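You operate a simulated robot arm through the tools that you are given. There is no shell and no other tool.

The job below is to be done with a simulated two-armed robot. You get a single attempt, and the scene is never put back.

TASK
Pick up the labelled meter marked "MV5F-898" from the top of the corner table with one hand, pass it to the other hand and put it on the right bench table.

It is judged by the outcome, as a careful person would: the job done as asked, and still so three seconds after it is handed in. It fails if anything else is knocked over, pushed out of place, dropped, spilled or broken.

THE ROBOT
Two 7-joint arms with two-finger parallel grippers on one trunk, on a base that moves. Base frame: it is fixed to the floor where the robot stands at the start and does not move with it; the origin is under the middle of the robot, x ahead of it, y to its left, z up. Lengths are in m, angles in degrees, forces in N, time in s.
The left shoulder is at the start at [0.124, 0.171, 1.162], the right one opposite. With the tool pointing down near the work surface each hand reaches from about 0.42 to 0.9 m from the robot's upright axis, wherever it stands, measured 20 degrees to its own side. Places, roughly: labelled meter [1.5, -1.5, 1]; right bench table (220x18 cm) [-2.48, -0.88, 0.66]. Payload 4.4 kg a hand.
The TCP of each hand is the grasp point between the finger pads, 0.023 m short of the fingertips. In the tool frame z runs along the fingers and y along their closing line. Largest opening 0.094 m; finger width 0.038, thickness 0.01; the body of the gripper, 0.054 by 0.096 m, starts 0.039 m behind the TCP.
Orientation is told as [roll, pitch, yaw] about the base's x, y, z axes, in that order, counted from this pose: with the fingers straight down and closing along the base's y, the tool's x points along the base's -x, its y along +y and its z along -z.

THE INTERFACE
- The arms move only by the tool drive_tool. It takes "left_targets", "right_targets" or both (then of equal length, played together; a hand with none holds still); each is a list of rows, each a list of 7 numbers: the closure, from 0 (fully open) to 1 (shut), then the shift along the tool's x, y, z in m, then the turn, a rotation vector about the tool's x, y, z in degrees. In form: [[jaw, dx, dy, dz, rx, ry, rz], ...]. A call has 1 to 20 rows; each row shifts and turns the commanded pose from where the row before left it, along the tool's axes as they then stand. Each row takes 0.2 s and may step no farther than 0.05 m and 8.6 degrees from the row before; otherwise, or with a gripper value out of range, the whole call is refused. Where a pose cannot be reached the arm comes as near as it can. A force on the tool above 40 N (or 10 N above the force at the start of the call, whichever is more), or a blocked arm, ends the call early, and 0.2 s more pass. Each finger travels about 0.072 m/s and halts on what it meets, pressing with about 43 N; the grip force reading is that of the motor and also rises with nothing between the fingers. The clock runs only during rows and for 0.2 s after the last one: add rows that do not move to give the fingers time. The reply holds the time, the measured pose of the TCP, the force on the tool along the base axes, the opening and the grip force, in the units named above and with some noise, with the torque about the TCP (base axes, N m) and any sound that the robot's microphone picked up.
- Cameras (640 x 400 px; columns grow to the right, rows downward): "scene" is now at [0.2364, -0.0114, 1.2927]; the picture's right is [-0.14, -0.99, 0.00], its down [-0.66, 0.10, -0.75] and it looks along [0.74, -0.11, -0.67] (base axes); focal length 247 px, centre (320, 200). "left" rides on the left gripper at [0.086, -0.016, -0.075] in its tool frame; the picture's right is [0.18, 0.98, 0.00], its down [-0.58, 0.11, -0.81] and it looks along [-0.79, 0.15, 0.59] (tool axes); focal length 243 px, centre (320, 200). "right" rides on the right gripper at [0.086, 0.016, -0.074] in its tool frame; the picture's right is [-0.18, 0.98, 0.00], its down [-0.58, -0.11, -0.81] and it looks along [-0.79, -0.15, 0.59] (tool axes); focal length 243 px, centre (320, 200). There is no depth. A picture from a camera that has moved, and an enlarged one, comes with that camera's place and axes in the base frame and with its lens.
- capture(camera): a new picture of that camera. The clock stands still meanwhile.
- move_column(by): moves the trunk up (or, below 0, down) by that many m; the arms and the scene camera ride with it, the base frame stays. It gives what a move gives, with no picture.
- base_move(legs): drives the robot by 1 to 6 legs, each [ahead, left, turn to the left] in m, m and degrees, along the robot's own axes; the way and the turn of a leg run together, so that a leg with both is an arc; at most 1.5 m and 180 degrees a leg. The arms and the cameras ride along, it lands a little off, and it stops where it bumps. It gives what a move gives.
- head_to(pan, tilt): turns the head with the scene camera to pan (to the left, within 80 degrees either way) and tilt (down, from -29 to 69), counted from straight ahead of the robot (the tilt from the chest, where the trunk bows). It gives what a move gives.
- zoom(camera, box): a new picture of the part [left, top, right, bottom] of that camera's present view, enlarged. The clock stands still meanwhile.
- sign_off(): hands the job in; it is judged then, once.

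Nothing tells you exact positions but the pictures and the camera data. Unless the task says otherwise, let go and move clear before handing in.

The tools are called after "Emit:" by a JSON object that holds its "api" and its "payload". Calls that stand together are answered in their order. drive_tool: Moves the arms, as the interface text tells. Its arguments: {"type":"object","properties":{"left_targets":{"type":"array"},"right_targets":{"type":"array"}},"required":[]} The other tools are called the same way: move_column (by) moves the trunk up or down; base_move (legs) drives the base; head_to (pan, tilt) turns the head that bears the scene camera; capture (camera) takes a picture; zoom (camera, box) takes an enlarged picture of a part of a camera's view; sign_off () hands the job in.

At the start:

```text
t: 0.0
left_tool_pos: [0.5404, 0.2288, 1.0868]
left_tcp_rot: [0.0, -0.1, 0.0]
left_wrist_force: [-0.2, 0.9, -0.3]
left_wrist_torque: [-0.02, -0.04, 0.01]
left_opening: 0.0938
left_grasp_force: 0.1
right_tool_pos: [0.5324, -0.2594, 1.0303]
right_tcp_rot: [0.0, -0.1, 0.1]
right_wrist_force: [-0.3, 0.3, 0.9]
right_wrist_torque: [-0.06, 0.02, -0.01]
right_opening: 0.0937
right_grasp_force: 0.0
trunk travel left (down, up): [-0.175, 0.213]
robot x, y, heading: [0.001, -0.0011, 0.2]
head pan, tilt (commanded): [-8.2, 41.8]
```

scene: 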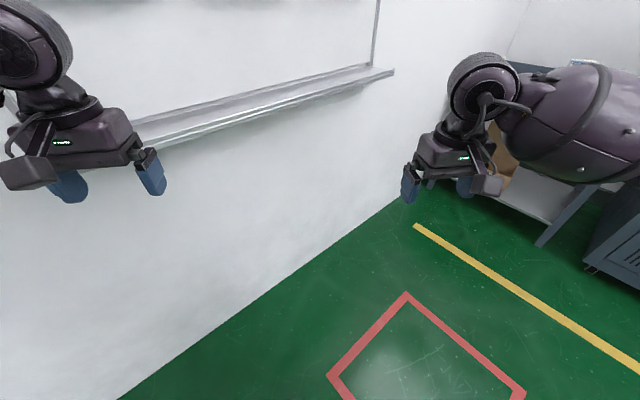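
right: 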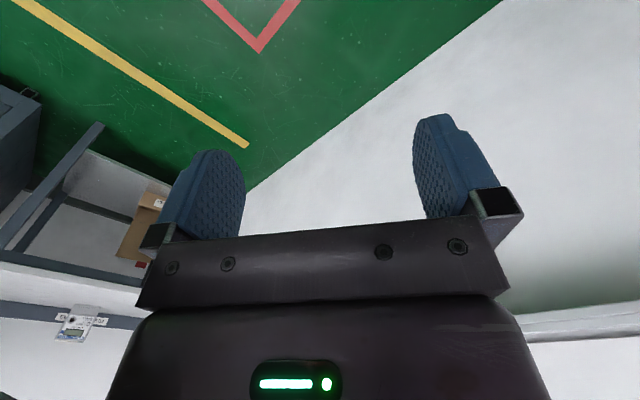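
left: 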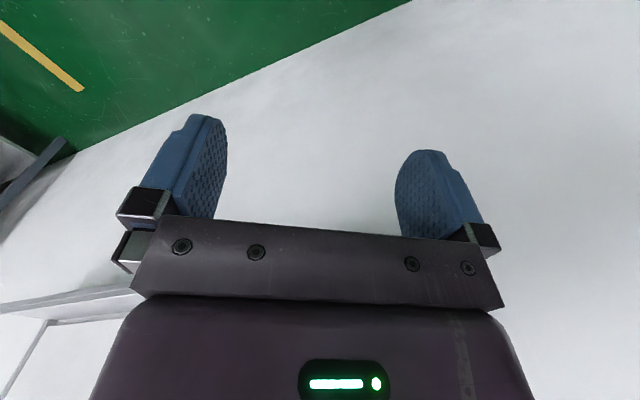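

I see a wall ahead with a ledge, green floor, and a table to the front-right partly hidden by my right arm. I'll look around with the head first to find the meter and the benches.

Emit:
{"api": "head_to", "payload": {"pan": -45, "tilt": 20}}

```text
t: 1.0
left_tool_pos: [0.5399, 0.2285, 1.0863]
left_tcp_rot: [0.0, 0.0, 0.0]
left_wrist_force: [0.5, 0.1, 0.2]
left_wrist_torque: [0.01, 0.04, 0.0]
left_opening: 0.094
left_grasp_force: 0.0
right_tool_pos: [0.5323, -0.2583, 1.0277]
right_tcp_rot: [0.1, 0.0, 0.0]
right_wrist_force: [-0.1, 0.2, 0.2]
right_wrist_torque: [-0.01, 0.0, 0.01]
right_opening: 0.0943
right_grasp_force: 0.1
trunk travel left (down, up): [-0.175, 0.213]
robot x, y, heading: [0.0045, -0.0018, 0.1]
head pan, tilt (commanded): [-45.0, 20.0]
```

I've turned the head toward the corner; now I take a picture.

Emit:
{"api": "capture", "payload": {"camera": "scene"}}

Emit:
{"api": "zoom", "payload": {"camera": "right", "box": [0, 250, 160, 400]}}

```text
taken
camera scene: at [0.2194, -0.0652, 1.3266], right [-0.71, -0.71, 0.0], down [-0.24, 0.24, -0.94], along [0.66, -0.66, -0.34], focal length 247 px, centre (320, 200)
```

scene: 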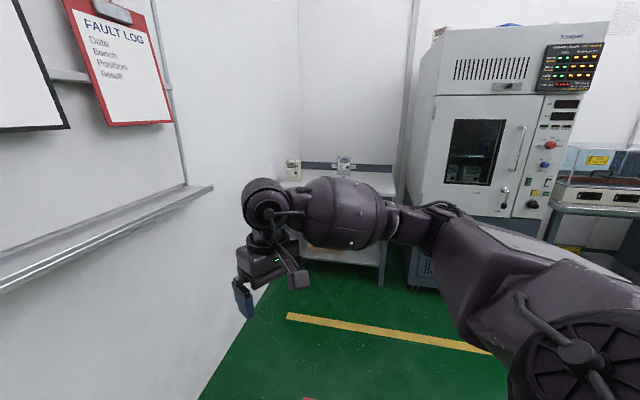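

```text
2.67 times, centred on (80, 325) of right
camera zoom: at [0.4449, -0.2428, 1.1024], right [0.18, 0.98, 0.0], down [0.58, -0.11, 0.81], along [0.79, -0.15, -0.59], focal length 647 px, centre (960, -133)
```

zoom: 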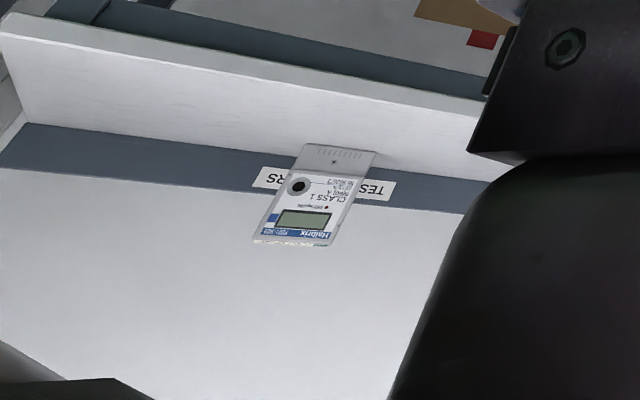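

I see a corner table with at least two meters: one at the left and one in front of a "TESTERS" label. I'll zoom in and look round the rest of the room.

Emit:
{"api": "zoom", "payload": {"camera": "scene", "box": [260, 130, 420, 230]}}

Emit:
{"api": "head_to", "payload": {"pan": -80, "tilt": 20}}

Emit:
{"api": "capture", "payload": {"camera": "scene"}}

Emit:
{"api": "head_to", "payload": {"pan": 80, "tilt": 20}}

Emit:
{"api": "capture", "payload": {"camera": "scene"}}

```text
4.00 times, centred on (340, 180) of scene
camera zoom: at [0.2194, -0.0652, 1.3266], right [-0.71, -0.71, 0.0], down [-0.24, 0.24, -0.94], along [0.66, -0.66, -0.34], focal length 988 px, centre (240, 280)
```

zoom: 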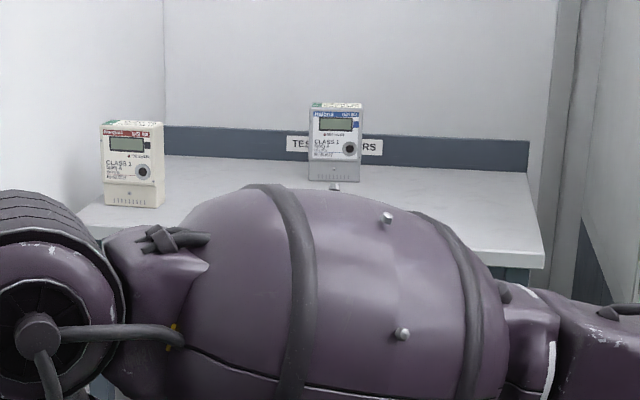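

```text
t: 2.0
left_tool_pos: [0.5403, 0.2283, 1.0865]
left_tcp_rot: [0.0, -0.1, 0.0]
left_wrist_force: [0.3, -0.4, -0.3]
left_wrist_torque: [-0.03, -0.04, 0.01]
left_opening: 0.0938
left_grasp_force: 0.1
right_tool_pos: [0.5319, -0.2575, 1.0277]
right_tcp_rot: [-0.1, 0.0, 0.1]
right_wrist_force: [-0.8, 0.0, 0.6]
right_wrist_torque: [0.0, 0.01, -0.01]
right_opening: 0.0938
right_grasp_force: 0.1
trunk travel left (down, up): [-0.175, 0.213]
robot x, y, heading: [-0.002, -0.0014, 0.1]
head pan, tilt (commanded): [-80.0, 20.0]
```

```text
taken
camera scene: at [0.1697, -0.0911, 1.3267], right [-0.98, -0.17, 0.0], down [-0.06, 0.34, -0.94], along [0.16, -0.93, -0.34], focal length 247 px, centre (320, 200)
```

scene: 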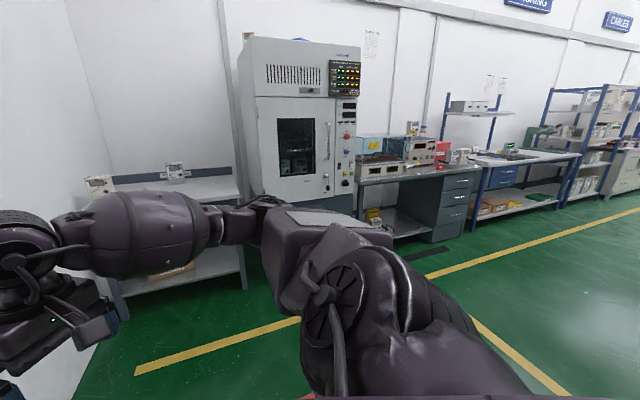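

```text
t: 4.5
left_tool_pos: [0.5387, 0.2296, 1.087]
left_tcp_rot: [0.0, 0.0, 0.0]
left_wrist_force: [-0.4, -0.8, -0.5]
left_wrist_torque: [0.05, 0.03, 0.02]
left_opening: 0.094
left_grasp_force: 0.2
right_tool_pos: [0.5317, -0.2576, 1.0277]
right_tcp_rot: [0.0, 0.0, 0.1]
right_wrist_force: [0.6, -0.7, -0.5]
right_wrist_torque: [0.01, 0.0, -0.02]
right_opening: 0.0941
right_grasp_force: 0.1
trunk travel left (down, up): [-0.175, 0.213]
robot x, y, heading: [0.0006, 0.0006, -0.2]
head pan, tilt (commanded): [80.0, 20.0]
```

```text
taken
camera scene: at [0.1697, 0.0923, 1.3267], right [0.98, -0.17, 0.0], down [-0.06, -0.34, -0.94], along [0.16, 0.93, -0.34], focal length 247 px, centre (320, 200)
```

scene: 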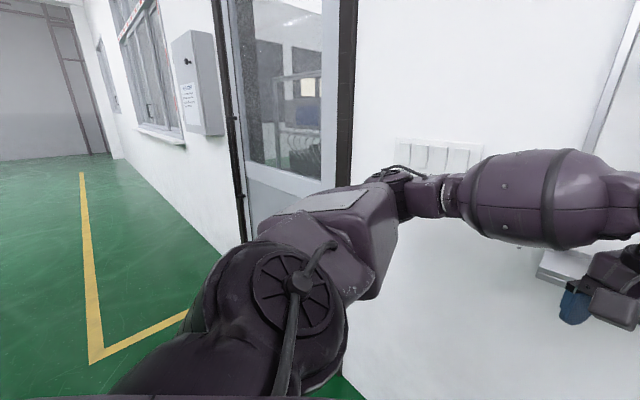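

The room is turned about 32° against my base frame: the wall is ahead-left and the corner table faces along heading ≈ -58°, with two meters on it (red-brand at left, blue-brand in front of the label). I'll turn to face the table squarely and look closely at it.

Emit:
{"api": "base_move", "payload": {"legs": [[0, 0, -57.6]]}}

Emit:
{"api": "head_to", "payload": {"pan": 0, "tilt": 20}}

Emit:
{"api": "capture", "payload": {"camera": "scene"}}

```text
t: 7.5
left_tool_pos: [0.4832, -0.3318, 1.0873]
left_tcp_rot: [0.1, 0.1, -57.3]
left_wrist_force: [0.1, 0.4, 0.5]
left_wrist_torque: [-0.04, 0.0, 0.02]
left_opening: 0.0939
left_grasp_force: 0.1
right_tool_pos: [0.0695, -0.588, 1.0277]
right_tcp_rot: [0.0, -0.1, -57.4]
right_wrist_force: [0.6, -0.2, 0.1]
right_wrist_torque: [0.01, 0.02, 0.03]
right_opening: 0.094
right_grasp_force: 0.1
trunk travel left (down, up): [-0.175, 0.213]
robot x, y, heading: [0.0003, 0.0, -57.3]
head pan, tilt (commanded): [80.0, 20.0]
```

```text
t: 9.0
left_tool_pos: [0.4835, -0.332, 1.0863]
left_tcp_rot: [0.1, 0.1, -57.3]
left_wrist_force: [-0.2, 0.2, 0.3]
left_wrist_torque: [-0.01, 0.01, 0.01]
left_opening: 0.0942
left_grasp_force: 0.1
right_tool_pos: [0.0683, -0.5875, 1.0283]
right_tcp_rot: [0.0, 0.1, -57.3]
right_wrist_force: [0.5, 1.2, -0.2]
right_wrist_torque: [-0.01, -0.02, -0.02]
right_opening: 0.0941
right_grasp_force: 0.0
trunk travel left (down, up): [-0.175, 0.213]
robot x, y, heading: [0.004, -0.0002, -57.3]
head pan, tilt (commanded): [0.0, 20.0]
```

```text
taken
camera scene: at [0.1333, -0.2065, 1.3267], right [-0.84, -0.54, 0.0], down [-0.18, 0.29, -0.94], along [0.51, -0.79, -0.34], focal length 247 px, centre (320, 200)
```

scene: 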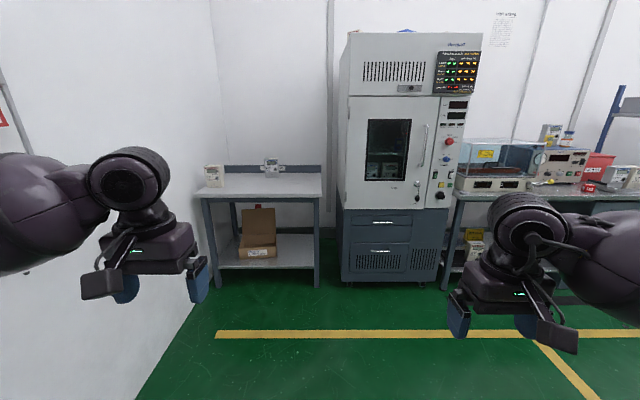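

Emit:
{"api": "zoom", "payload": {"camera": "scene", "box": [180, 140, 340, 240]}}

Emit:
{"api": "zoom", "payload": {"camera": "scene", "box": [200, 150, 232, 190]}}

Emit:
{"api": "zoom", "payload": {"camera": "scene", "box": [256, 150, 288, 180]}}

```text
4.00 times, centred on (260, 190) of scene
camera zoom: at [0.1333, -0.2065, 1.3267], right [-0.84, -0.54, 0.0], down [-0.18, 0.29, -0.94], along [0.51, -0.79, -0.34], focal length 988 px, centre (560, 240)
```

zoom: 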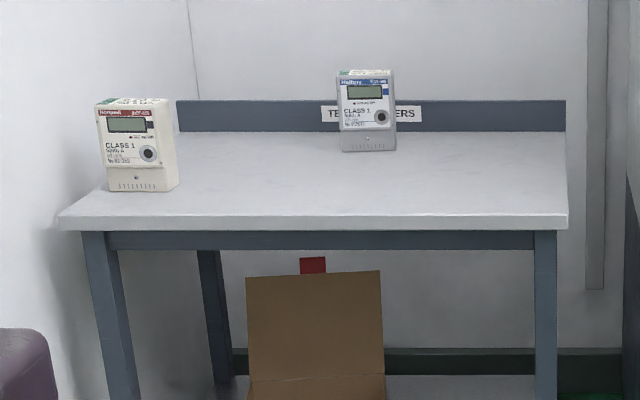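

```text
10.00 times, centred on (216, 170) of scene
camera zoom: at [0.1333, -0.2065, 1.3267], right [-0.84, -0.54, 0.0], down [-0.18, 0.29, -0.94], along [0.51, -0.79, -0.34], focal length 2471 px, centre (1360, 500)
```

zoom: 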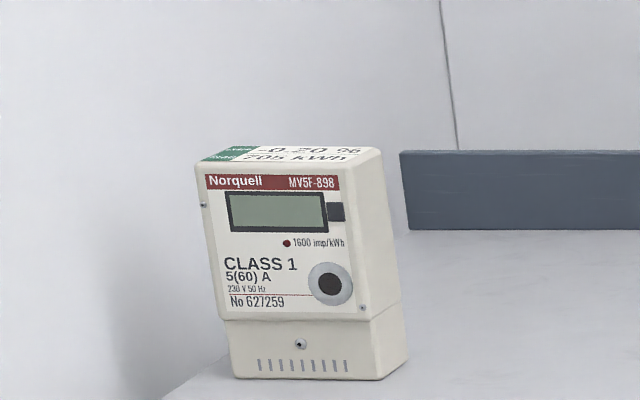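

```text
13.33 times, centred on (272, 165) of scene
camera zoom: at [0.1333, -0.2065, 1.3267], right [-0.84, -0.54, 0.0], down [-0.18, 0.29, -0.94], along [0.51, -0.79, -0.34], focal length 3294 px, centre (960, 667)
```

zoom: 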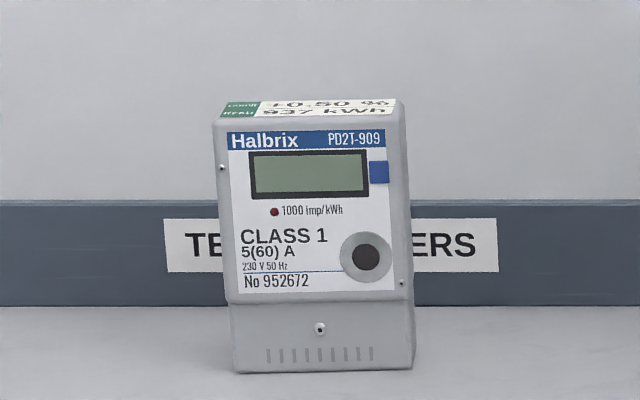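

The target is the left meter (red "Norquell MV5F-898"), near the front-left of the corner table, roughly at [1.66, -1.21] with the table top at z≈0.81 and near the left wall. Before picking, I'll look toward the bench behind me.

Emit:
{"api": "head_to", "payload": {"pan": -80, "tilt": 15}}

Emit:
{"api": "capture", "payload": {"camera": "scene"}}

```text
t: 10.5
left_tool_pos: [0.4829, -0.3314, 1.0851]
left_tcp_rot: [0.0, 0.1, -57.3]
left_wrist_force: [0.1, 0.1, 0.6]
left_wrist_torque: [-0.01, -0.01, 0.0]
left_opening: 0.0939
left_grasp_force: 0.1
right_tool_pos: [0.0681, -0.587, 1.028]
right_tcp_rot: [0.1, 0.0, -57.4]
right_wrist_force: [-0.4, -0.4, -0.4]
right_wrist_torque: [0.01, -0.01, 0.01]
right_opening: 0.0942
right_grasp_force: 0.0
trunk travel left (down, up): [-0.175, 0.213]
robot x, y, heading: [-0.0006, -0.0029, -57.3]
head pan, tilt (commanded): [-80.0, 15.0]
```

```text
taken
camera scene: at [0.0143, -0.1914, 1.3348], right [-0.68, 0.74, 0.0], down [0.19, 0.18, -0.97], along [-0.71, -0.65, -0.26], focal length 247 px, centre (320, 200)
```

scene: 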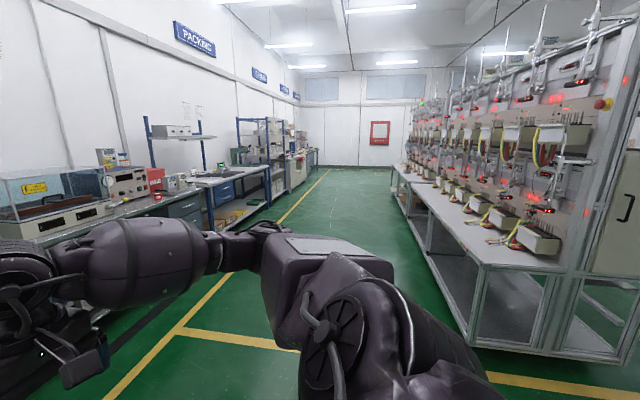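

The right bench is the long test bench behind me, with meters mounted along it and a free strip along its front edge. I'll zoom on it.

Emit:
{"api": "zoom", "payload": {"camera": "scene", "box": [380, 130, 600, 300]}}

Emit:
{"api": "zoom", "payload": {"camera": "scene", "box": [390, 150, 510, 260]}}

```text
2.35 times, centred on (490, 215) of scene
camera zoom: at [0.0143, -0.1914, 1.3348], right [-0.68, 0.74, 0.0], down [0.19, 0.18, -0.97], along [-0.71, -0.65, -0.26], focal length 581 px, centre (-80, 165)
```

zoom: 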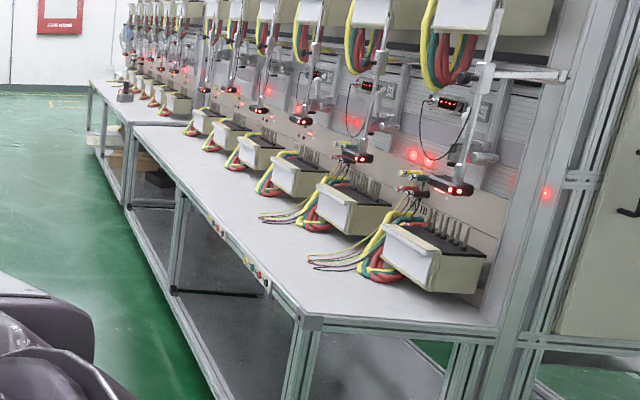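

```text
3.64 times, centred on (450, 205) of scene
camera zoom: at [0.0143, -0.1914, 1.3348], right [-0.68, 0.74, 0.0], down [0.19, 0.18, -0.97], along [-0.71, -0.65, -0.26], focal length 898 px, centre (-153, 182)
```

zoom: 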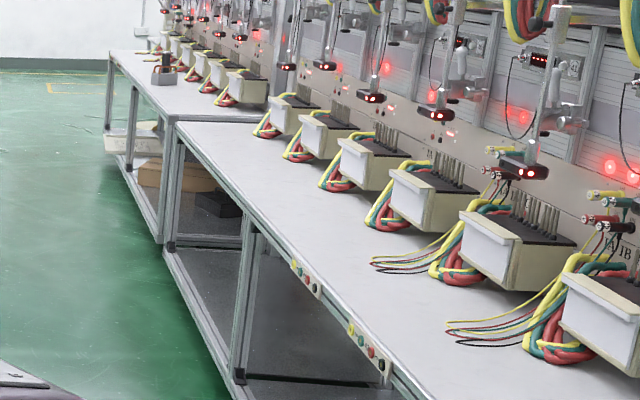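

The right bench is the near long test bench: its front edge runs about 0.48 m behind my axis (room depth), with its free strip at z≈0.66. Now I'll test turning the left wrist by +90° in free space, so the fingers can close across the meter's thickness.

Emit:
{"api": "drive_tool", "payload": {"left_targets": [[0, 0, 0, 0, 0, 0, -8.2], [0, 0, 0, 0, 0, 0, -8.2], [0, 0, 0, 0, 0, 0, -8.2], [0, 0, 0, 0, 0, 0, -8.2], [0, 0, 0, 0, 0, 0, -8.2], [0, 0, 0, 0, 0, 0, -8.2], [0, 0, 0, 0, 0, 0, -8.2], [0, 0, 0, 0, 0, 0, -8.2], [0, 0, 0, 0, 0, 0, -8.2], [0, 0, 0, 0, 0, 0, -8.2], [0, 0, 0, 0, 0, 0, -7.7]]}}

Emit:
{"api": "head_to", "payload": {"pan": 0, "tilt": 25}}

Emit:
{"api": "capture", "payload": {"camera": "scene"}}

```text
t: 12.9
left_tool_pos: [0.4833, -0.3314, 1.0862]
left_tcp_rot: [-0.1, -0.1, 32.5]
left_wrist_force: [-0.9, -0.1, -0.5]
left_wrist_torque: [0.0, 0.01, 0.02]
left_opening: 0.0941
left_grasp_force: 0.0
right_tool_pos: [0.0684, -0.5883, 1.029]
right_tcp_rot: [0.0, 0.0, -57.4]
right_wrist_force: [-0.2, 0.1, 0.0]
right_wrist_torque: [0.0, -0.02, 0.03]
right_opening: 0.0941
right_grasp_force: 0.0
trunk travel left (down, up): [-0.175, 0.213]
robot x, y, heading: [0.0002, -0.0025, -57.5]
head pan, tilt (commanded): [-80.0, 15.0]
```

```text
t: 14.4
left_tool_pos: [0.4844, -0.3306, 1.0862]
left_tcp_rot: [-0.1, -0.1, 32.3]
left_wrist_force: [0.0, -0.4, -0.1]
left_wrist_torque: [0.0, 0.01, 0.02]
left_opening: 0.0939
left_grasp_force: 0.0
right_tool_pos: [0.0687, -0.5863, 1.0279]
right_tcp_rot: [-0.1, 0.1, -57.4]
right_wrist_force: [0.3, 0.6, 0.1]
right_wrist_torque: [-0.01, 0.03, -0.04]
right_opening: 0.0937
right_grasp_force: 0.0
trunk travel left (down, up): [-0.175, 0.213]
robot x, y, heading: [-0.0027, -0.0004, -57.6]
head pan, tilt (commanded): [0.0, 25.0]
```

```text
taken
camera scene: at [0.1326, -0.2057, 1.3186], right [-0.84, -0.54, 0.0], down [-0.23, 0.36, -0.91], along [0.49, -0.76, -0.42], focal length 247 px, centre (320, 200)
```

scene: 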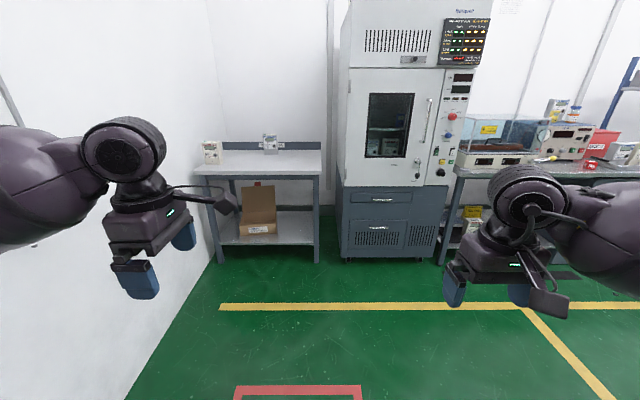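

The wrist turned fine. I'll check how far the left elbow sticks out toward the wall before driving nearer.

Emit:
{"api": "head_to", "payload": {"pan": 60, "tilt": 35}}

Emit:
{"api": "capture", "payload": {"camera": "scene"}}

```text
t: 15.7
left_tool_pos: [0.4837, -0.3304, 1.0868]
left_tcp_rot: [0.0, 0.1, 32.3]
left_wrist_force: [0.7, 0.7, 0.4]
left_wrist_torque: [0.0, 0.01, 0.01]
left_opening: 0.0939
left_grasp_force: 0.0
right_tool_pos: [0.0678, -0.5889, 1.0274]
right_tcp_rot: [0.0, 0.0, -57.5]
right_wrist_force: [0.0, -0.9, -0.6]
right_wrist_torque: [-0.01, -0.03, -0.03]
right_opening: 0.094
right_grasp_force: 0.1
trunk travel left (down, up): [-0.175, 0.213]
robot x, y, heading: [-0.0005, 0.0024, -57.3]
head pan, tilt (commanded): [60.0, 35.0]
```

```text
taken
camera scene: at [0.171, -0.1241, 1.3028], right [0.04, -1.0, 0.0], down [-0.57, -0.03, -0.82], along [0.82, 0.04, -0.57], focal length 247 px, centre (320, 200)
```

scene: 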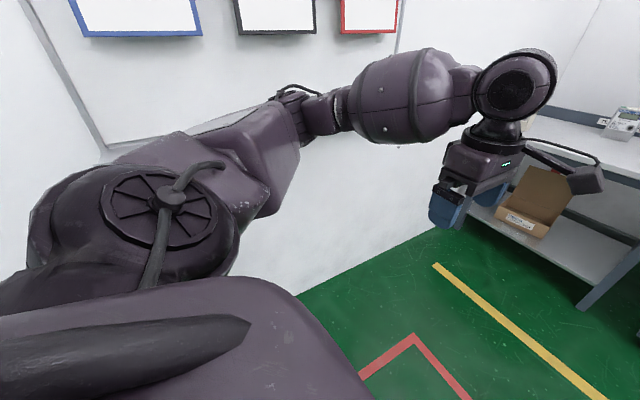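

The left elbow sits about 0.4–0.45 m out, so I'll keep the base well away from the left wall. I'll drive forward toward the table in two stages and look in between.

Emit:
{"api": "base_move", "payload": {"legs": [[1.0, 0.1, 0]]}}

Emit:
{"api": "head_to", "payload": {"pan": 30, "tilt": 30}}

Emit:
{"api": "capture", "payload": {"camera": "scene"}}

```text
t: 20.9
left_tool_pos: [1.1063, -1.1186, 1.0865]
left_tcp_rot: [0.0, 0.0, 32.5]
left_wrist_force: [0.1, -0.2, -0.9]
left_wrist_torque: [0.02, 0.03, -0.02]
left_opening: 0.0941
left_grasp_force: 0.0
right_tool_pos: [0.6914, -1.3756, 1.0281]
right_tcp_rot: [-0.1, -0.1, -57.3]
right_wrist_force: [0.2, 0.4, -0.4]
right_wrist_torque: [0.01, -0.02, 0.0]
right_opening: 0.094
right_grasp_force: 0.0
trunk travel left (down, up): [-0.175, 0.213]
robot x, y, heading: [0.6206, -0.7885, -57.4]
head pan, tilt (commanded): [60.0, 35.0]
```

```text
t: 21.9
left_tool_pos: [1.106, -1.119, 1.0857]
left_tcp_rot: [0.0, 0.0, 32.4]
left_wrist_force: [-0.1, -0.6, 0.2]
left_wrist_torque: [0.02, -0.02, 0.01]
left_opening: 0.0941
left_grasp_force: 0.1
right_tool_pos: [0.6897, -1.3751, 1.0278]
right_tcp_rot: [0.0, 0.0, -57.3]
right_wrist_force: [0.2, 0.0, 0.3]
right_wrist_torque: [-0.03, 0.03, 0.05]
right_opening: 0.0939
right_grasp_force: 0.1
trunk travel left (down, up): [-0.175, 0.213]
robot x, y, heading: [0.6234, -0.7875, -57.2]
head pan, tilt (commanded): [30.0, 30.0]
```

```text
taken
camera scene: at [0.7858, -0.9571, 1.3106], right [-0.46, -0.89, 0.0], down [-0.44, 0.23, -0.87], along [0.77, -0.4, -0.5], focal length 247 px, centre (320, 200)
```

scene: 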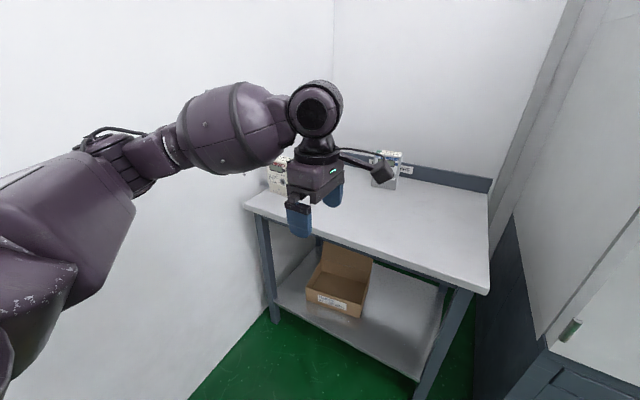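

The left hand hides the meter from here; the table, meters and a box on its lower shelf are clear otherwise. I'll lift the right hand a bit for safety, then move closer and to the left.

Emit:
{"api": "drive_tool", "payload": {"right_targets": [[0, 0.02, 0, -0.04, 0, 0, 0], [0, 0.02, 0, -0.04, 0, 0, 0], [0, 0.02, 0, -0.04, 0, 0, 0]]}}

Emit:
{"api": "base_move", "payload": {"legs": [[0.28, 0.17, 0]]}}

Emit:
{"api": "head_to", "payload": {"pan": 45, "tilt": 35}}

Emit:
{"api": "capture", "payload": {"camera": "scene"}}

Emit:
{"api": "capture", "payload": {"camera": "left"}}

```text
t: 22.7
left_tool_pos: [1.1066, -1.1179, 1.087]
left_tcp_rot: [-0.1, 0.0, 32.4]
left_wrist_force: [0.5, 0.1, -0.1]
left_wrist_torque: [-0.03, 0.02, -0.02]
left_opening: 0.094
left_grasp_force: 0.0
right_tool_pos: [0.6578, -1.3233, 1.1494]
right_tcp_rot: [-0.1, 0.0, -57.5]
right_wrist_force: [-0.2, -0.7, -0.3]
right_wrist_torque: [-0.02, 0.06, -0.02]
right_opening: 0.0941
right_grasp_force: 0.0
trunk travel left (down, up): [-0.175, 0.213]
robot x, y, heading: [0.6183, -0.7909, -57.4]
head pan, tilt (commanded): [30.0, 30.0]
```

```text
t: 24.9
left_tool_pos: [1.4032, -1.2579, 1.0851]
left_tcp_rot: [0.0, 0.0, 32.5]
left_wrist_force: [0.5, -0.4, -1.0]
left_wrist_torque: [-0.03, 0.03, -0.01]
left_opening: 0.0939
left_grasp_force: 0.1
right_tool_pos: [0.9539, -1.4641, 1.1479]
right_tcp_rot: [0.0, 0.0, -57.4]
right_wrist_force: [-0.5, -0.1, -1.0]
right_wrist_torque: [0.02, 0.02, 0.01]
right_opening: 0.0936
right_grasp_force: 0.1
trunk travel left (down, up): [-0.175, 0.213]
robot x, y, heading: [0.9162, -0.9285, -57.1]
head pan, tilt (commanded): [30.0, 30.0]
```

```text
t: 25.6
left_tool_pos: [1.4019, -1.258, 1.0859]
left_tcp_rot: [0.0, -0.1, 32.4]
left_wrist_force: [0.9, -0.8, 0.7]
left_wrist_torque: [-0.01, 0.01, 0.04]
left_opening: 0.0941
left_grasp_force: 0.2
right_tool_pos: [0.9522, -1.464, 1.1495]
right_tcp_rot: [-0.1, 0.0, -57.3]
right_wrist_force: [0.2, 0.3, -0.2]
right_wrist_torque: [0.0, -0.01, -0.01]
right_opening: 0.0939
right_grasp_force: 0.1
trunk travel left (down, up): [-0.175, 0.213]
robot x, y, heading: [0.9165, -0.9301, -57.3]
head pan, tilt (commanded): [45.0, 35.0]
```

```text
taken
camera scene: at [1.0869, -1.074, 1.3029], right [-0.21, -0.98, 0.0], down [-0.56, 0.12, -0.82], along [0.8, -0.18, -0.57], focal length 247 px, centre (320, 200)
```

scene: 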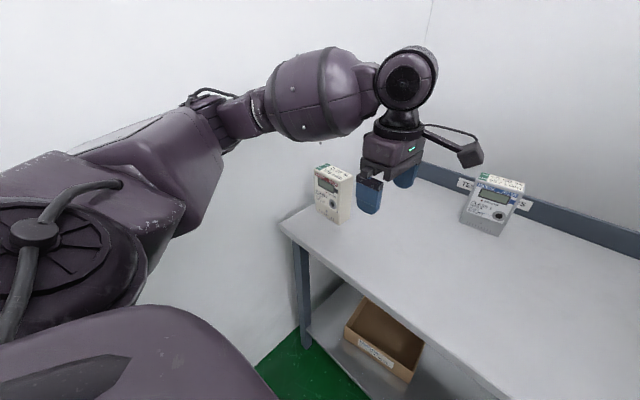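

```text
taken
camera left: at [1.3374, -1.3182, 1.1588], right [-0.68, 0.73, 0.0], down [0.43, 0.4, 0.81], along [0.59, 0.55, -0.59], focal length 243 px, centre (320, 200)
```

left: 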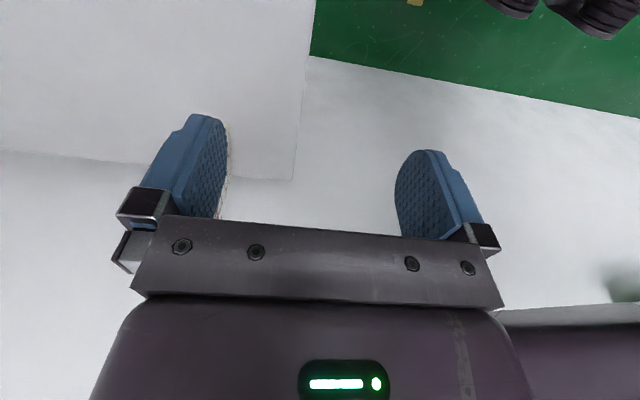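

The arm is well clear of the wall. I'll zoom on the target meter to locate its edges.

Emit:
{"api": "zoom", "payload": {"camera": "scene", "box": [290, 150, 386, 230]}}

```text
5.00 times, centred on (338, 190) of scene
camera zoom: at [1.0869, -1.074, 1.3029], right [-0.21, -0.98, 0.0], down [-0.56, 0.12, -0.82], along [0.8, -0.18, -0.57], focal length 1235 px, centre (230, 250)
```

zoom: 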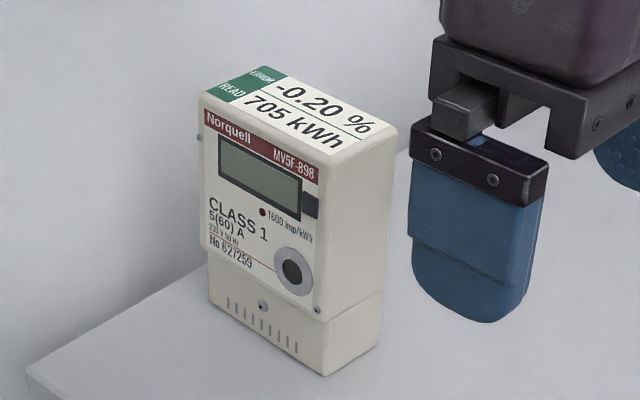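

The meter is about 10 × 5 × 15 cm, standing square to the table at roughly [1.69, -1.25], top at z≈0.95. It's ~0.84 m away, a bit far, so I'll look down to see whether the base can move nearer the table.

Emit:
{"api": "head_to", "payload": {"pan": 0, "tilt": 69}}

Emit:
{"api": "capture", "payload": {"camera": "scene"}}

```text
t: 26.8
left_tool_pos: [1.401, -1.2577, 1.0867]
left_tcp_rot: [0.1, 0.0, 32.4]
left_wrist_force: [-1.1, -0.2, 0.5]
left_wrist_torque: [-0.01, 0.01, 0.04]
left_opening: 0.0938
left_grasp_force: 0.0
right_tool_pos: [0.9523, -1.4645, 1.1492]
right_tcp_rot: [0.0, 0.0, -57.4]
right_wrist_force: [-0.4, -0.2, 0.4]
right_wrist_torque: [-0.01, 0.0, 0.0]
right_opening: 0.0941
right_grasp_force: 0.0
trunk travel left (down, up): [-0.175, 0.213]
robot x, y, heading: [0.9207, -0.9225, -57.5]
head pan, tilt (commanded): [0.0, 68.8]
```

```text
taken
camera scene: at [1.0312, -1.1023, 1.2592], right [-0.84, -0.54, 0.0], down [-0.5, 0.78, -0.36], along [0.2, -0.31, -0.93], focal length 247 px, centre (320, 200)
```

scene: 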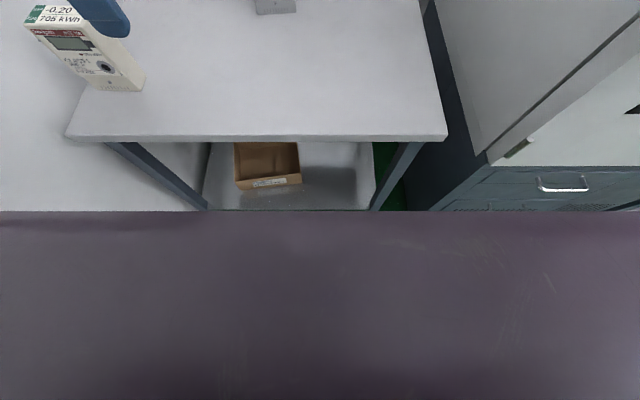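

The chest hides the base, so I'll leave the base where it is and try with the arm. I'll move the left hand halfway toward a spot above the meter and check the elbow's clearance to the wall.

Emit:
{"api": "drive_tool", "payload": {"left_targets": [[0, -0.03, -0.02, -0.01, 0, 0, 0], [0, -0.03, -0.02, 0, 0, 0, 0], [0, -0.03, -0.02, 0, 0, 0, 0], [0, -0.03, -0.02, 0, 0, 0, 0]]}}

Emit:
{"api": "head_to", "payload": {"pan": 55, "tilt": 35}}

Emit:
{"api": "capture", "payload": {"camera": "scene"}}

Emit:
{"api": "capture", "payload": {"camera": "left"}}

```text
t: 27.8
left_tool_pos: [1.5466, -1.2587, 1.0956]
left_tcp_rot: [0.2, 0.2, 32.4]
left_wrist_force: [0.2, 0.6, -0.8]
left_wrist_torque: [0.03, -0.03, -0.04]
left_opening: 0.0937
left_grasp_force: 0.1
right_tool_pos: [0.9531, -1.4636, 1.1485]
right_tcp_rot: [0.1, 0.1, -57.3]
right_wrist_force: [-0.4, 0.5, -0.2]
right_wrist_torque: [0.01, -0.01, 0.01]
right_opening: 0.0941
right_grasp_force: 0.1
trunk travel left (down, up): [-0.175, 0.213]
robot x, y, heading: [0.9137, -0.9269, -57.2]
head pan, tilt (commanded): [0.0, 68.8]
```

```text
t: 29.0
left_tool_pos: [1.5457, -1.2592, 1.0957]
left_tcp_rot: [-0.1, 0.0, 32.4]
left_wrist_force: [0.2, 0.7, 0.6]
left_wrist_torque: [0.0, -0.01, 0.0]
left_opening: 0.094
left_grasp_force: 0.0
right_tool_pos: [0.9522, -1.464, 1.1502]
right_tcp_rot: [-0.1, 0.1, -57.3]
right_wrist_force: [-0.3, -0.1, -0.1]
right_wrist_torque: [-0.02, -0.02, 0.03]
right_opening: 0.094
right_grasp_force: 0.0
trunk travel left (down, up): [-0.175, 0.213]
robot x, y, heading: [0.919, -0.9273, -57.4]
head pan, tilt (commanded): [55.0, 35.0]
```

```text
taken
camera scene: at [1.0889, -1.0588, 1.3028], right [-0.04, -1.0, 0.0], down [-0.57, 0.02, -0.82], along [0.82, -0.03, -0.57], focal length 247 px, centre (320, 200)
```

scene: 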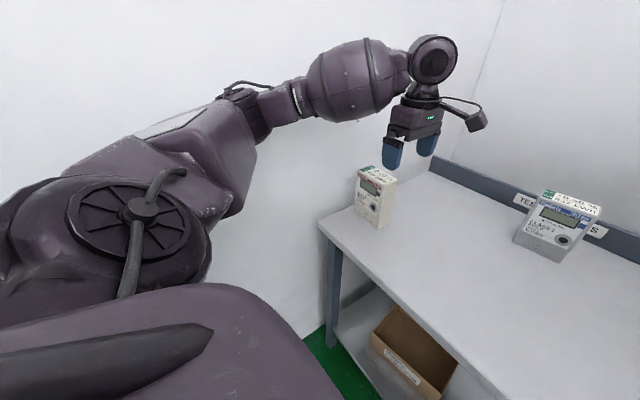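

```text
taken
camera left: at [1.4816, -1.3196, 1.168], right [-0.68, 0.73, 0.0], down [0.43, 0.4, 0.81], along [0.59, 0.55, -0.59], focal length 243 px, centre (320, 200)
```

left: 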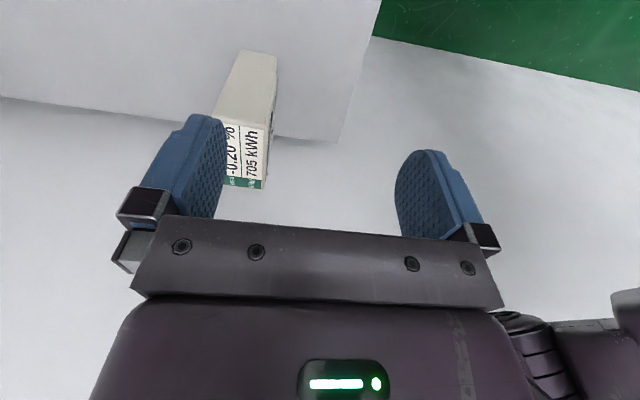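

The meter's position is confirmed from the hand camera. For the later handover I want the left hand's camera on the far side from the right hand, so I'll pull the left hand back a little and test whether the wrist can also reach a yaw of -90° (half a turn away).

Emit:
{"api": "drive_tool", "payload": {"left_targets": [[0, 0.035, 0.035, -0.015, 0, 0, 0], [0, 0.035, 0.035, -0.015, 0, 0, 0], [0, 0.03, 0.03, -0.015, 0, 0, 0], [0, 0, 0, 0, 0, 0, 8.5], [0, 0, 0, 0, 0, 0, 8.5], [0, 0, 0, 0, 0, 0, 8.5], [0, 0, 0, 0, 0, 0, 8.5], [0, 0, 0, 0, 0, 0, 8.5], [0, 0, 0, 0, 0, 0, 8.5], [0, 0, 0, 0, 0, 0, 8.5], [0, 0, 0, 0, 0, 0, 8.5], [0, 0, 0, 0, 0, 0, 8.5], [0, 0, 0, 0, 0, 0, 8.5], [0, 0, 0, 0, 0, 0, 8.5]]}}

Emit:
{"api": "drive_tool", "payload": {"left_targets": [[0, 0, 0, 0, 0, 0, 8.5], [0, 0, 0, 0, 0, 0, 8.5], [0, 0, 0, 0, 0, 0, 8.5], [0, 0, 0, 0, 0, 0, 8.5], [0, 0, 0, 0, 0, 0, 8.5], [0, 0, 0, 0, 0, 0, 8.5], [0, 0, 0, 0, 0, 0, 8.5], [0, 0, 0, 0, 0, 0, 8.5], [0, 0, 0, 0, 0, 0, 8.5], [0, 0, 0, 0, 0, 0, 8.5]]}}

Emit:
{"api": "capture", "payload": {"camera": "scene"}}

```text
refused: row 1 steps farther than a row can; nothing moved
```

```text
t: 31.2
left_tool_pos: [1.5456, -1.2601, 1.0976]
left_tcp_rot: [-0.1, 0.1, -52.8]
left_wrist_force: [0.5, -0.1, -0.2]
left_wrist_torque: [-0.01, -0.04, 0.02]
left_opening: 0.094
left_grasp_force: 0.0
right_tool_pos: [0.9528, -1.4634, 1.1491]
right_tcp_rot: [0.0, 0.0, -57.3]
right_wrist_force: [0.0, -0.4, -0.1]
right_wrist_torque: [-0.01, 0.04, 0.0]
right_opening: 0.0939
right_grasp_force: 0.1
trunk travel left (down, up): [-0.175, 0.213]
robot x, y, heading: [0.9177, -0.9282, -57.3]
head pan, tilt (commanded): [55.0, 35.0]
```

```text
taken
camera scene: at [1.0889, -1.0587, 1.3028], right [-0.04, -1.0, 0.0], down [-0.57, 0.02, -0.82], along [0.82, -0.03, -0.57], focal length 247 px, centre (320, 200)
```

scene: 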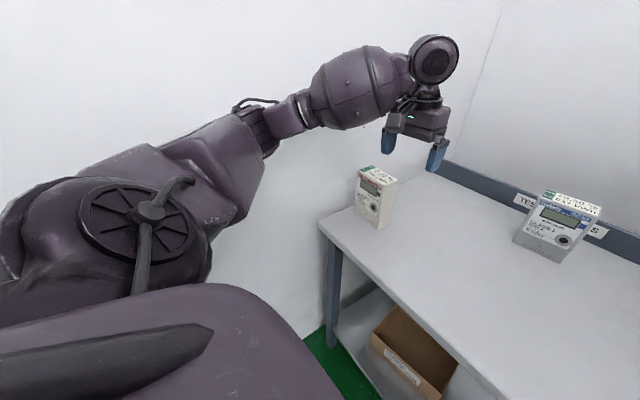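

The first call was refused for step size, so only the turn ran; the hand is now at yaw ≈ +4° relative to my body. I'll pull the hand back and right, and continue turning to -90° to test.

Emit:
{"api": "drive_tool", "payload": {"left_targets": [[0, 0.027, -0.023, -0.01, 0, 0, 0], [0, 0.027, -0.023, -0.01, 0, 0, 0], [0, 0.027, -0.023, -0.01, 0, 0, 0], [0, 0.027, -0.023, -0.01, 0, 0, 0], [0, 0, 0, 0, 0, 0, 8.5], [0, 0, 0, 0, 0, 0, 8.5], [0, 0, 0, 0, 0, 0, 8.5], [0, 0, 0, 0, 0, 0, 8.5], [0, 0, 0, 0, 0, 0, 8.5], [0, 0, 0, 0, 0, 0, 8.5], [0, 0, 0, 0, 0, 0, 8.5], [0, 0, 0, 0, 0, 0, 8.5], [0, 0, 0, 0, 0, 0, 8.5], [0, 0, 0, 0, 0, 0, 8.5], [0, 0, 0, 0, 0, 0, 8.5]]}}

Emit:
{"api": "capture", "payload": {"camera": "scene"}}

```text
t: 34.4
left_tool_pos: [1.4073, -1.2312, 1.137]
left_tcp_rot: [0.0, -0.1, -146.3]
left_wrist_force: [-0.1, 0.8, 0.1]
left_wrist_torque: [0.01, 0.01, -0.01]
left_opening: 0.0938
left_grasp_force: 0.1
right_tool_pos: [0.9529, -1.4638, 1.1491]
right_tcp_rot: [0.0, -0.1, -57.3]
right_wrist_force: [-0.3, 0.6, -0.9]
right_wrist_torque: [0.01, 0.0, 0.01]
right_opening: 0.094
right_grasp_force: 0.1
trunk travel left (down, up): [-0.175, 0.213]
robot x, y, heading: [0.9177, -0.9298, -57.2]
head pan, tilt (commanded): [55.0, 35.0]
```

```text
taken
camera scene: at [1.089, -1.0588, 1.3028], right [-0.04, -1.0, 0.0], down [-0.57, 0.02, -0.82], along [0.82, -0.03, -0.57], focal length 247 px, centre (320, 200)
```

scene: 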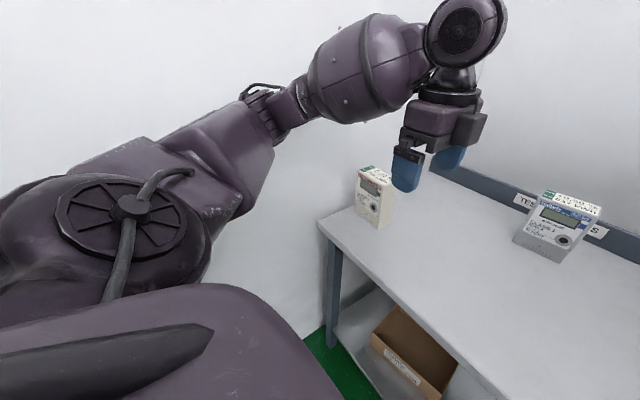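

Both wrist directions work, so: pick with the camera on the right, later turn the wrist half round for the handover. Now I turn back and move over the meter, staying above its top.

Emit:
{"api": "drive_tool", "payload": {"left_targets": [[0, 0, 0, 0, 0, 0, -8.5], [0, 0, 0, 0, 0, 0, -8.5], [0, 0, 0, 0, 0, 0, -8.5], [0, 0, 0, 0, 0, 0, -8.5], [0, 0, 0, 0, 0, 0, -8.5], [0, 0, 0, 0, 0, 0, -8.5], [0, 0, 0, 0, 0, 0, -8.5], [0, 0, 0, 0, 0, 0, -8.5], [0, 0, 0, 0, 0, 0, -8.5], [0, 0, 0, 0, 0, 0, -8.5], [0, 0, 0, 0, 0, 0, -8.5], [0, 0, 0, 0, 0, 0, -8.5], [0, 0, 0, 0, 0, 0, -8.5], [0, 0, 0, 0, 0, 0, -8.5], [0, 0, 0, 0, 0, 0, -8.5], [0, 0, 0, 0, 0, 0, -8.5], [0, 0, 0, 0, 0, 0, -8.5], [0, 0, 0, 0, 0, 0, -8.5], [0, 0, 0, 0, 0, 0, -8.5], [0, 0, 0, 0, 0, 0, -8.5]]}}

Emit:
{"api": "drive_tool", "payload": {"left_targets": [[0, 0, 0, 0, 0, 0, -8.5], [0, -0.0313, -0.024, 0.005, 0, 0, 0], [0, -0.0313, -0.024, 0.005, 0, 0, 0], [0, -0.0313, -0.024, 0.005, 0, 0, 0], [0, -0.0313, -0.024, 0.005, 0, 0, 0], [0, -0.0313, -0.024, 0.005, 0, 0, 0], [0, -0.0313, -0.024, 0.005, 0, 0, 0], [0, -0.0313, -0.024, 0.005, 0, 0, 0], [0, 0, 0, 0, 0, 0, 0]]}}

Emit:
{"api": "capture", "payload": {"camera": "left"}}

Emit:
{"api": "capture", "payload": {"camera": "scene"}}

```text
t: 38.6
left_tool_pos: [1.4077, -1.2306, 1.1354]
left_tcp_rot: [-0.1, -0.1, 24.1]
left_wrist_force: [0.5, 0.5, -0.1]
left_wrist_torque: [-0.03, -0.04, -0.02]
left_opening: 0.0939
left_grasp_force: 0.2
right_tool_pos: [0.9534, -1.4645, 1.1489]
right_tcp_rot: [0.1, -0.1, -57.4]
right_wrist_force: [0.4, -0.2, 0.3]
right_wrist_torque: [0.02, -0.02, 0.01]
right_opening: 0.094
right_grasp_force: 0.0
trunk travel left (down, up): [-0.175, 0.213]
robot x, y, heading: [0.9175, -0.9253, -57.5]
head pan, tilt (commanded): [55.0, 35.0]
```

```text
t: 40.6
left_tool_pos: [1.6822, -1.2525, 1.102]
left_tcp_rot: [-0.1, 0.1, 32.4]
left_wrist_force: [0.1, -0.2, 0.4]
left_wrist_torque: [-0.01, -0.03, 0.0]
left_opening: 0.0938
left_grasp_force: 0.0
right_tool_pos: [0.9516, -1.4629, 1.149]
right_tcp_rot: [0.0, 0.0, -57.3]
right_wrist_force: [-0.4, 1.3, 0.0]
right_wrist_torque: [0.01, 0.0, 0.05]
right_opening: 0.094
right_grasp_force: 0.1
trunk travel left (down, up): [-0.175, 0.213]
robot x, y, heading: [0.9162, -0.9324, -57.1]
head pan, tilt (commanded): [55.0, 35.0]
```

```text
taken
camera left: at [1.6186, -1.314, 1.1754], right [-0.68, 0.73, 0.0], down [0.43, 0.4, 0.81], along [0.59, 0.55, -0.59], focal length 243 px, centre (320, 200)
```

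left: 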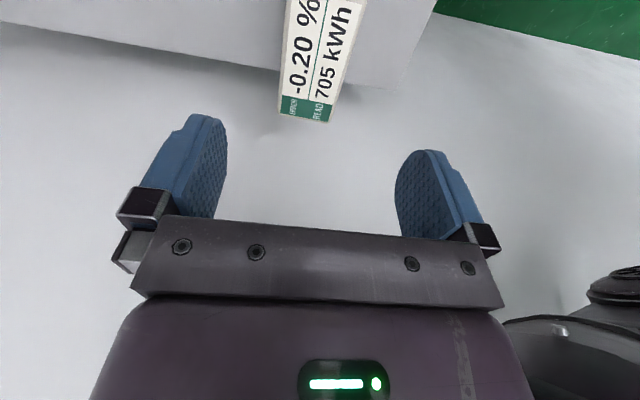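

```text
taken
camera scene: at [1.0885, -1.0584, 1.303], right [-0.04, -1.0, 0.0], down [-0.57, 0.02, -0.82], along [0.82, -0.03, -0.57], focal length 247 px, centre (320, 200)
```

scene: 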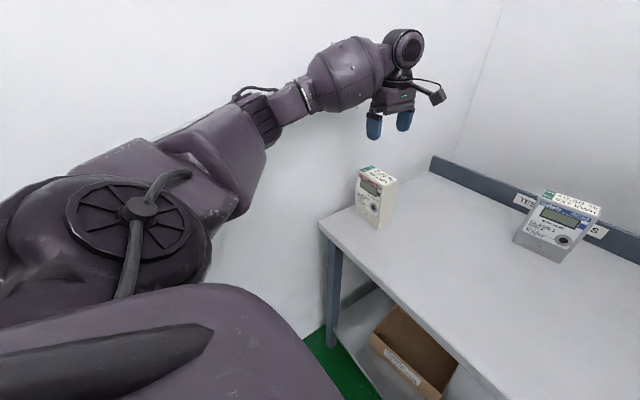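

The meter lies well centred between the fingers (about 5.6 cm thick at the top). I'll descend so the fingertips reach about 4.5 cm below its top, still open.

Emit:
{"api": "drive_tool", "payload": {"left_targets": [[0, -0.001, -0.001, 0.03, 0, 0, 0], [0, -0.001, -0.001, 0.03, 0, 0, 0], [0, 0, -0.001, 0.03, 0, 0, 0], [0, 0, 0, 0.03, 0, 0, 0], [0, 0, 0, 0.03, 0, 0, 0], [0, 0, 0, 0.022, 0, 0, 0], [0, 0, 0, 0, 0, 0, 0]]}}

Emit:
{"api": "capture", "payload": {"camera": "scene"}}

Emit:
{"api": "capture", "payload": {"camera": "left"}}

```text
t: 42.2
left_tool_pos: [1.6865, -1.2571, 0.9293]
left_tcp_rot: [0.0, 0.0, 32.5]
left_wrist_force: [-1.0, 1.1, -0.2]
left_wrist_torque: [-0.01, 0.04, 0.02]
left_opening: 0.094
left_grasp_force: 0.1
right_tool_pos: [0.9531, -1.4635, 1.15]
right_tcp_rot: [0.0, 0.1, -57.4]
right_wrist_force: [-0.9, 1.0, -0.9]
right_wrist_torque: [0.01, 0.03, 0.0]
right_opening: 0.0939
right_grasp_force: 0.2
trunk travel left (down, up): [-0.175, 0.213]
robot x, y, heading: [0.9189, -0.9282, -57.4]
head pan, tilt (commanded): [55.0, 35.0]
```

```text
taken
camera scene: at [1.0888, -1.0586, 1.303], right [-0.04, -1.0, 0.0], down [-0.57, 0.02, -0.82], along [0.82, -0.03, -0.57], focal length 247 px, centre (320, 200)
```

scene: 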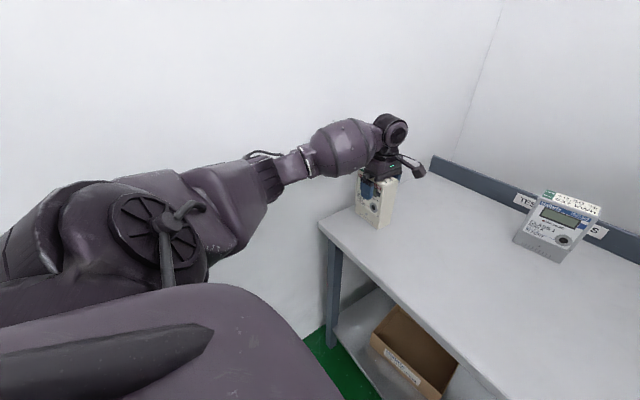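

```text
taken
camera left: at [1.6209, -1.3169, 1.0016], right [-0.68, 0.73, 0.0], down [0.43, 0.4, 0.81], along [0.59, 0.55, -0.59], focal length 243 px, centre (320, 200)
```

left: 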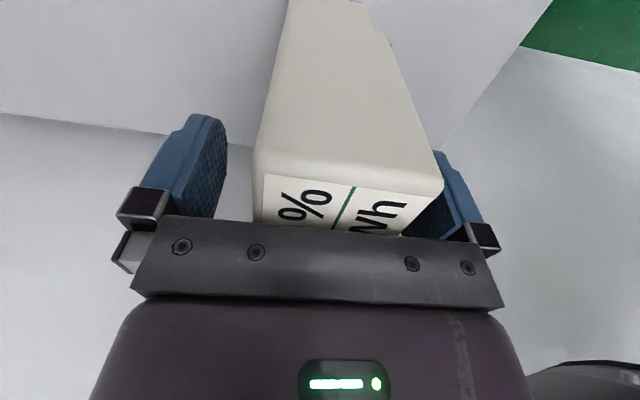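

In the hand view the meter looks slightly nearer the front finger. I'll zoom in from the scene camera to judge the centring before closing.

Emit:
{"api": "zoom", "payload": {"camera": "scene", "box": [340, 140, 430, 240]}}

```text
4.00 times, centred on (385, 190) of scene
camera zoom: at [1.0888, -1.0586, 1.303], right [-0.04, -1.0, 0.0], down [-0.57, 0.02, -0.82], along [0.82, -0.03, -0.57], focal length 988 px, centre (60, 240)
```

zoom: 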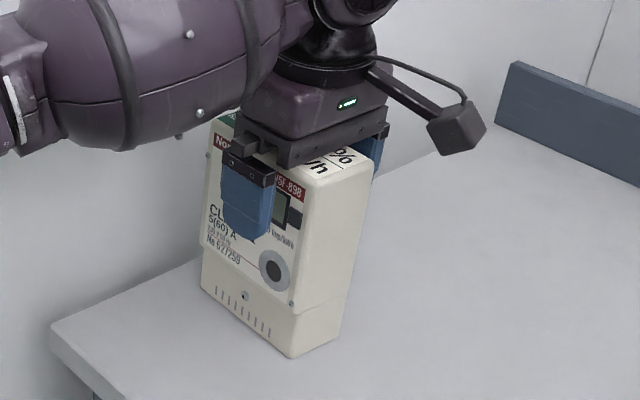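

The gap at the front finger is smaller, so I shift 5 mm back toward myself and then close gradually.

Emit:
{"api": "drive_tool", "payload": {"left_targets": [[0, 0, 0.006, 0, 0, 0, 0], [0.25, 0, 0, 0, 0, 0, 0], [0.35, 0, 0, 0, 0, 0, 0], [0.45, 0, 0, 0, 0, 0, 0], [0.6, 0, 0, 0, 0, 0, 0], [1, 0, 0, 0, 0, 0, 0], [1, 0, 0, 0, 0, 0, 0]]}}

Emit:
{"api": "zoom", "payload": {"camera": "scene", "box": [340, 140, 430, 240]}}

Emit:
{"api": "capture", "payload": {"camera": "left"}}

```text
t: 43.8
left_tool_pos: [1.6826, -1.2528, 0.9289]
left_tcp_rot: [0.0, 0.0, 32.4]
left_wrist_force: [1.4, -0.3, 0.4]
left_wrist_torque: [0.07, -0.24, -0.08]
left_opening: 0.0582
left_grasp_force: 43.3
right_tool_pos: [0.9533, -1.465, 1.1483]
right_tcp_rot: [-0.1, 0.0, -57.4]
right_wrist_force: [0.6, 0.1, -0.8]
right_wrist_torque: [0.0, 0.0, -0.03]
right_opening: 0.0939
right_grasp_force: 0.1
trunk travel left (down, up): [-0.175, 0.213]
robot x, y, heading: [0.9177, -0.926, -57.5]
head pan, tilt (commanded): [55.0, 35.0]
```

```text
4.00 times, centred on (385, 190) of scene
camera zoom: at [1.089, -1.0589, 1.3028], right [-0.04, -1.0, 0.0], down [-0.57, 0.02, -0.82], along [0.82, -0.03, -0.57], focal length 988 px, centre (60, 240)
```

zoom: 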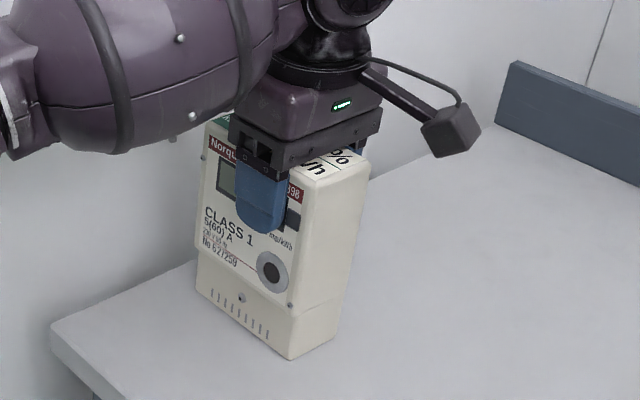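

```text
taken
camera left: at [1.6181, -1.3126, 1.0017], right [-0.68, 0.73, 0.0], down [0.43, 0.4, 0.81], along [0.59, 0.55, -0.59], focal length 243 px, centre (320, 200)
```

left: 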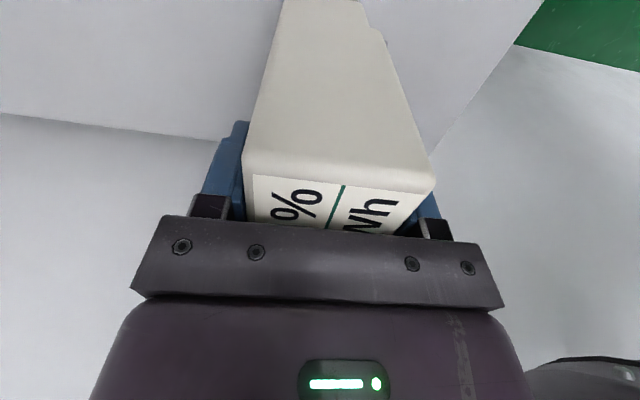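

The meter is gripped (5.8 cm, 43 N). Now I lift it straight up.

Emit:
{"api": "drive_tool", "payload": {"left_targets": [[1, 0, 0, -0.01, 0, 0, 0], [1, 0, 0, -0.02, 0, 0, 0], [1, 0, 0, -0.03, 0, 0, 0], [1, 0, 0, -0.03, 0, 0, 0], [1, 0, 0, -0.03, 0, 0, 0], [1, 0, 0, -0.03, 0, 0, 0], [1, 0, 0, -0.03, 0, 0, 0]]}}

Emit:
{"api": "capture", "payload": {"camera": "scene"}}

```text
t: 45.4
left_tool_pos: [1.6807, -1.2526, 1.1107]
left_tcp_rot: [0.0, 0.0, 32.4]
left_wrist_force: [-0.3, -0.6, -3.9]
left_wrist_torque: [-0.01, 0.04, 0.01]
left_opening: 0.0579
left_grasp_force: 42.8
right_tool_pos: [0.9537, -1.4646, 1.1494]
right_tcp_rot: [0.1, 0.0, -57.4]
right_wrist_force: [-0.9, 0.4, 0.2]
right_wrist_torque: [-0.03, 0.01, 0.01]
right_opening: 0.0941
right_grasp_force: 0.0
trunk travel left (down, up): [-0.175, 0.213]
robot x, y, heading: [0.919, -0.9242, -57.2]
head pan, tilt (commanded): [55.0, 35.0]
```

```text
taken
camera scene: at [1.0887, -1.0585, 1.303], right [-0.04, -1.0, 0.0], down [-0.57, 0.02, -0.82], along [0.82, -0.03, -0.57], focal length 247 px, centre (320, 200)
```

scene: 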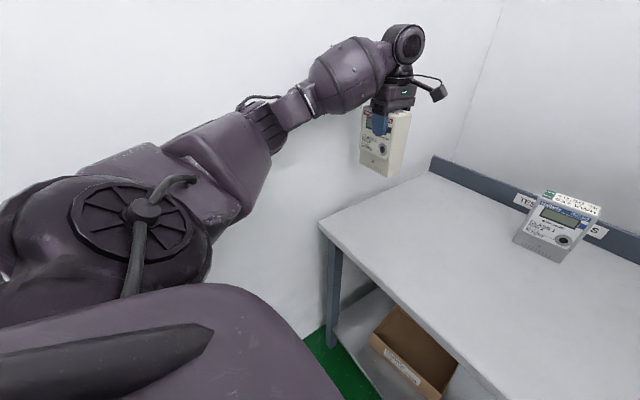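

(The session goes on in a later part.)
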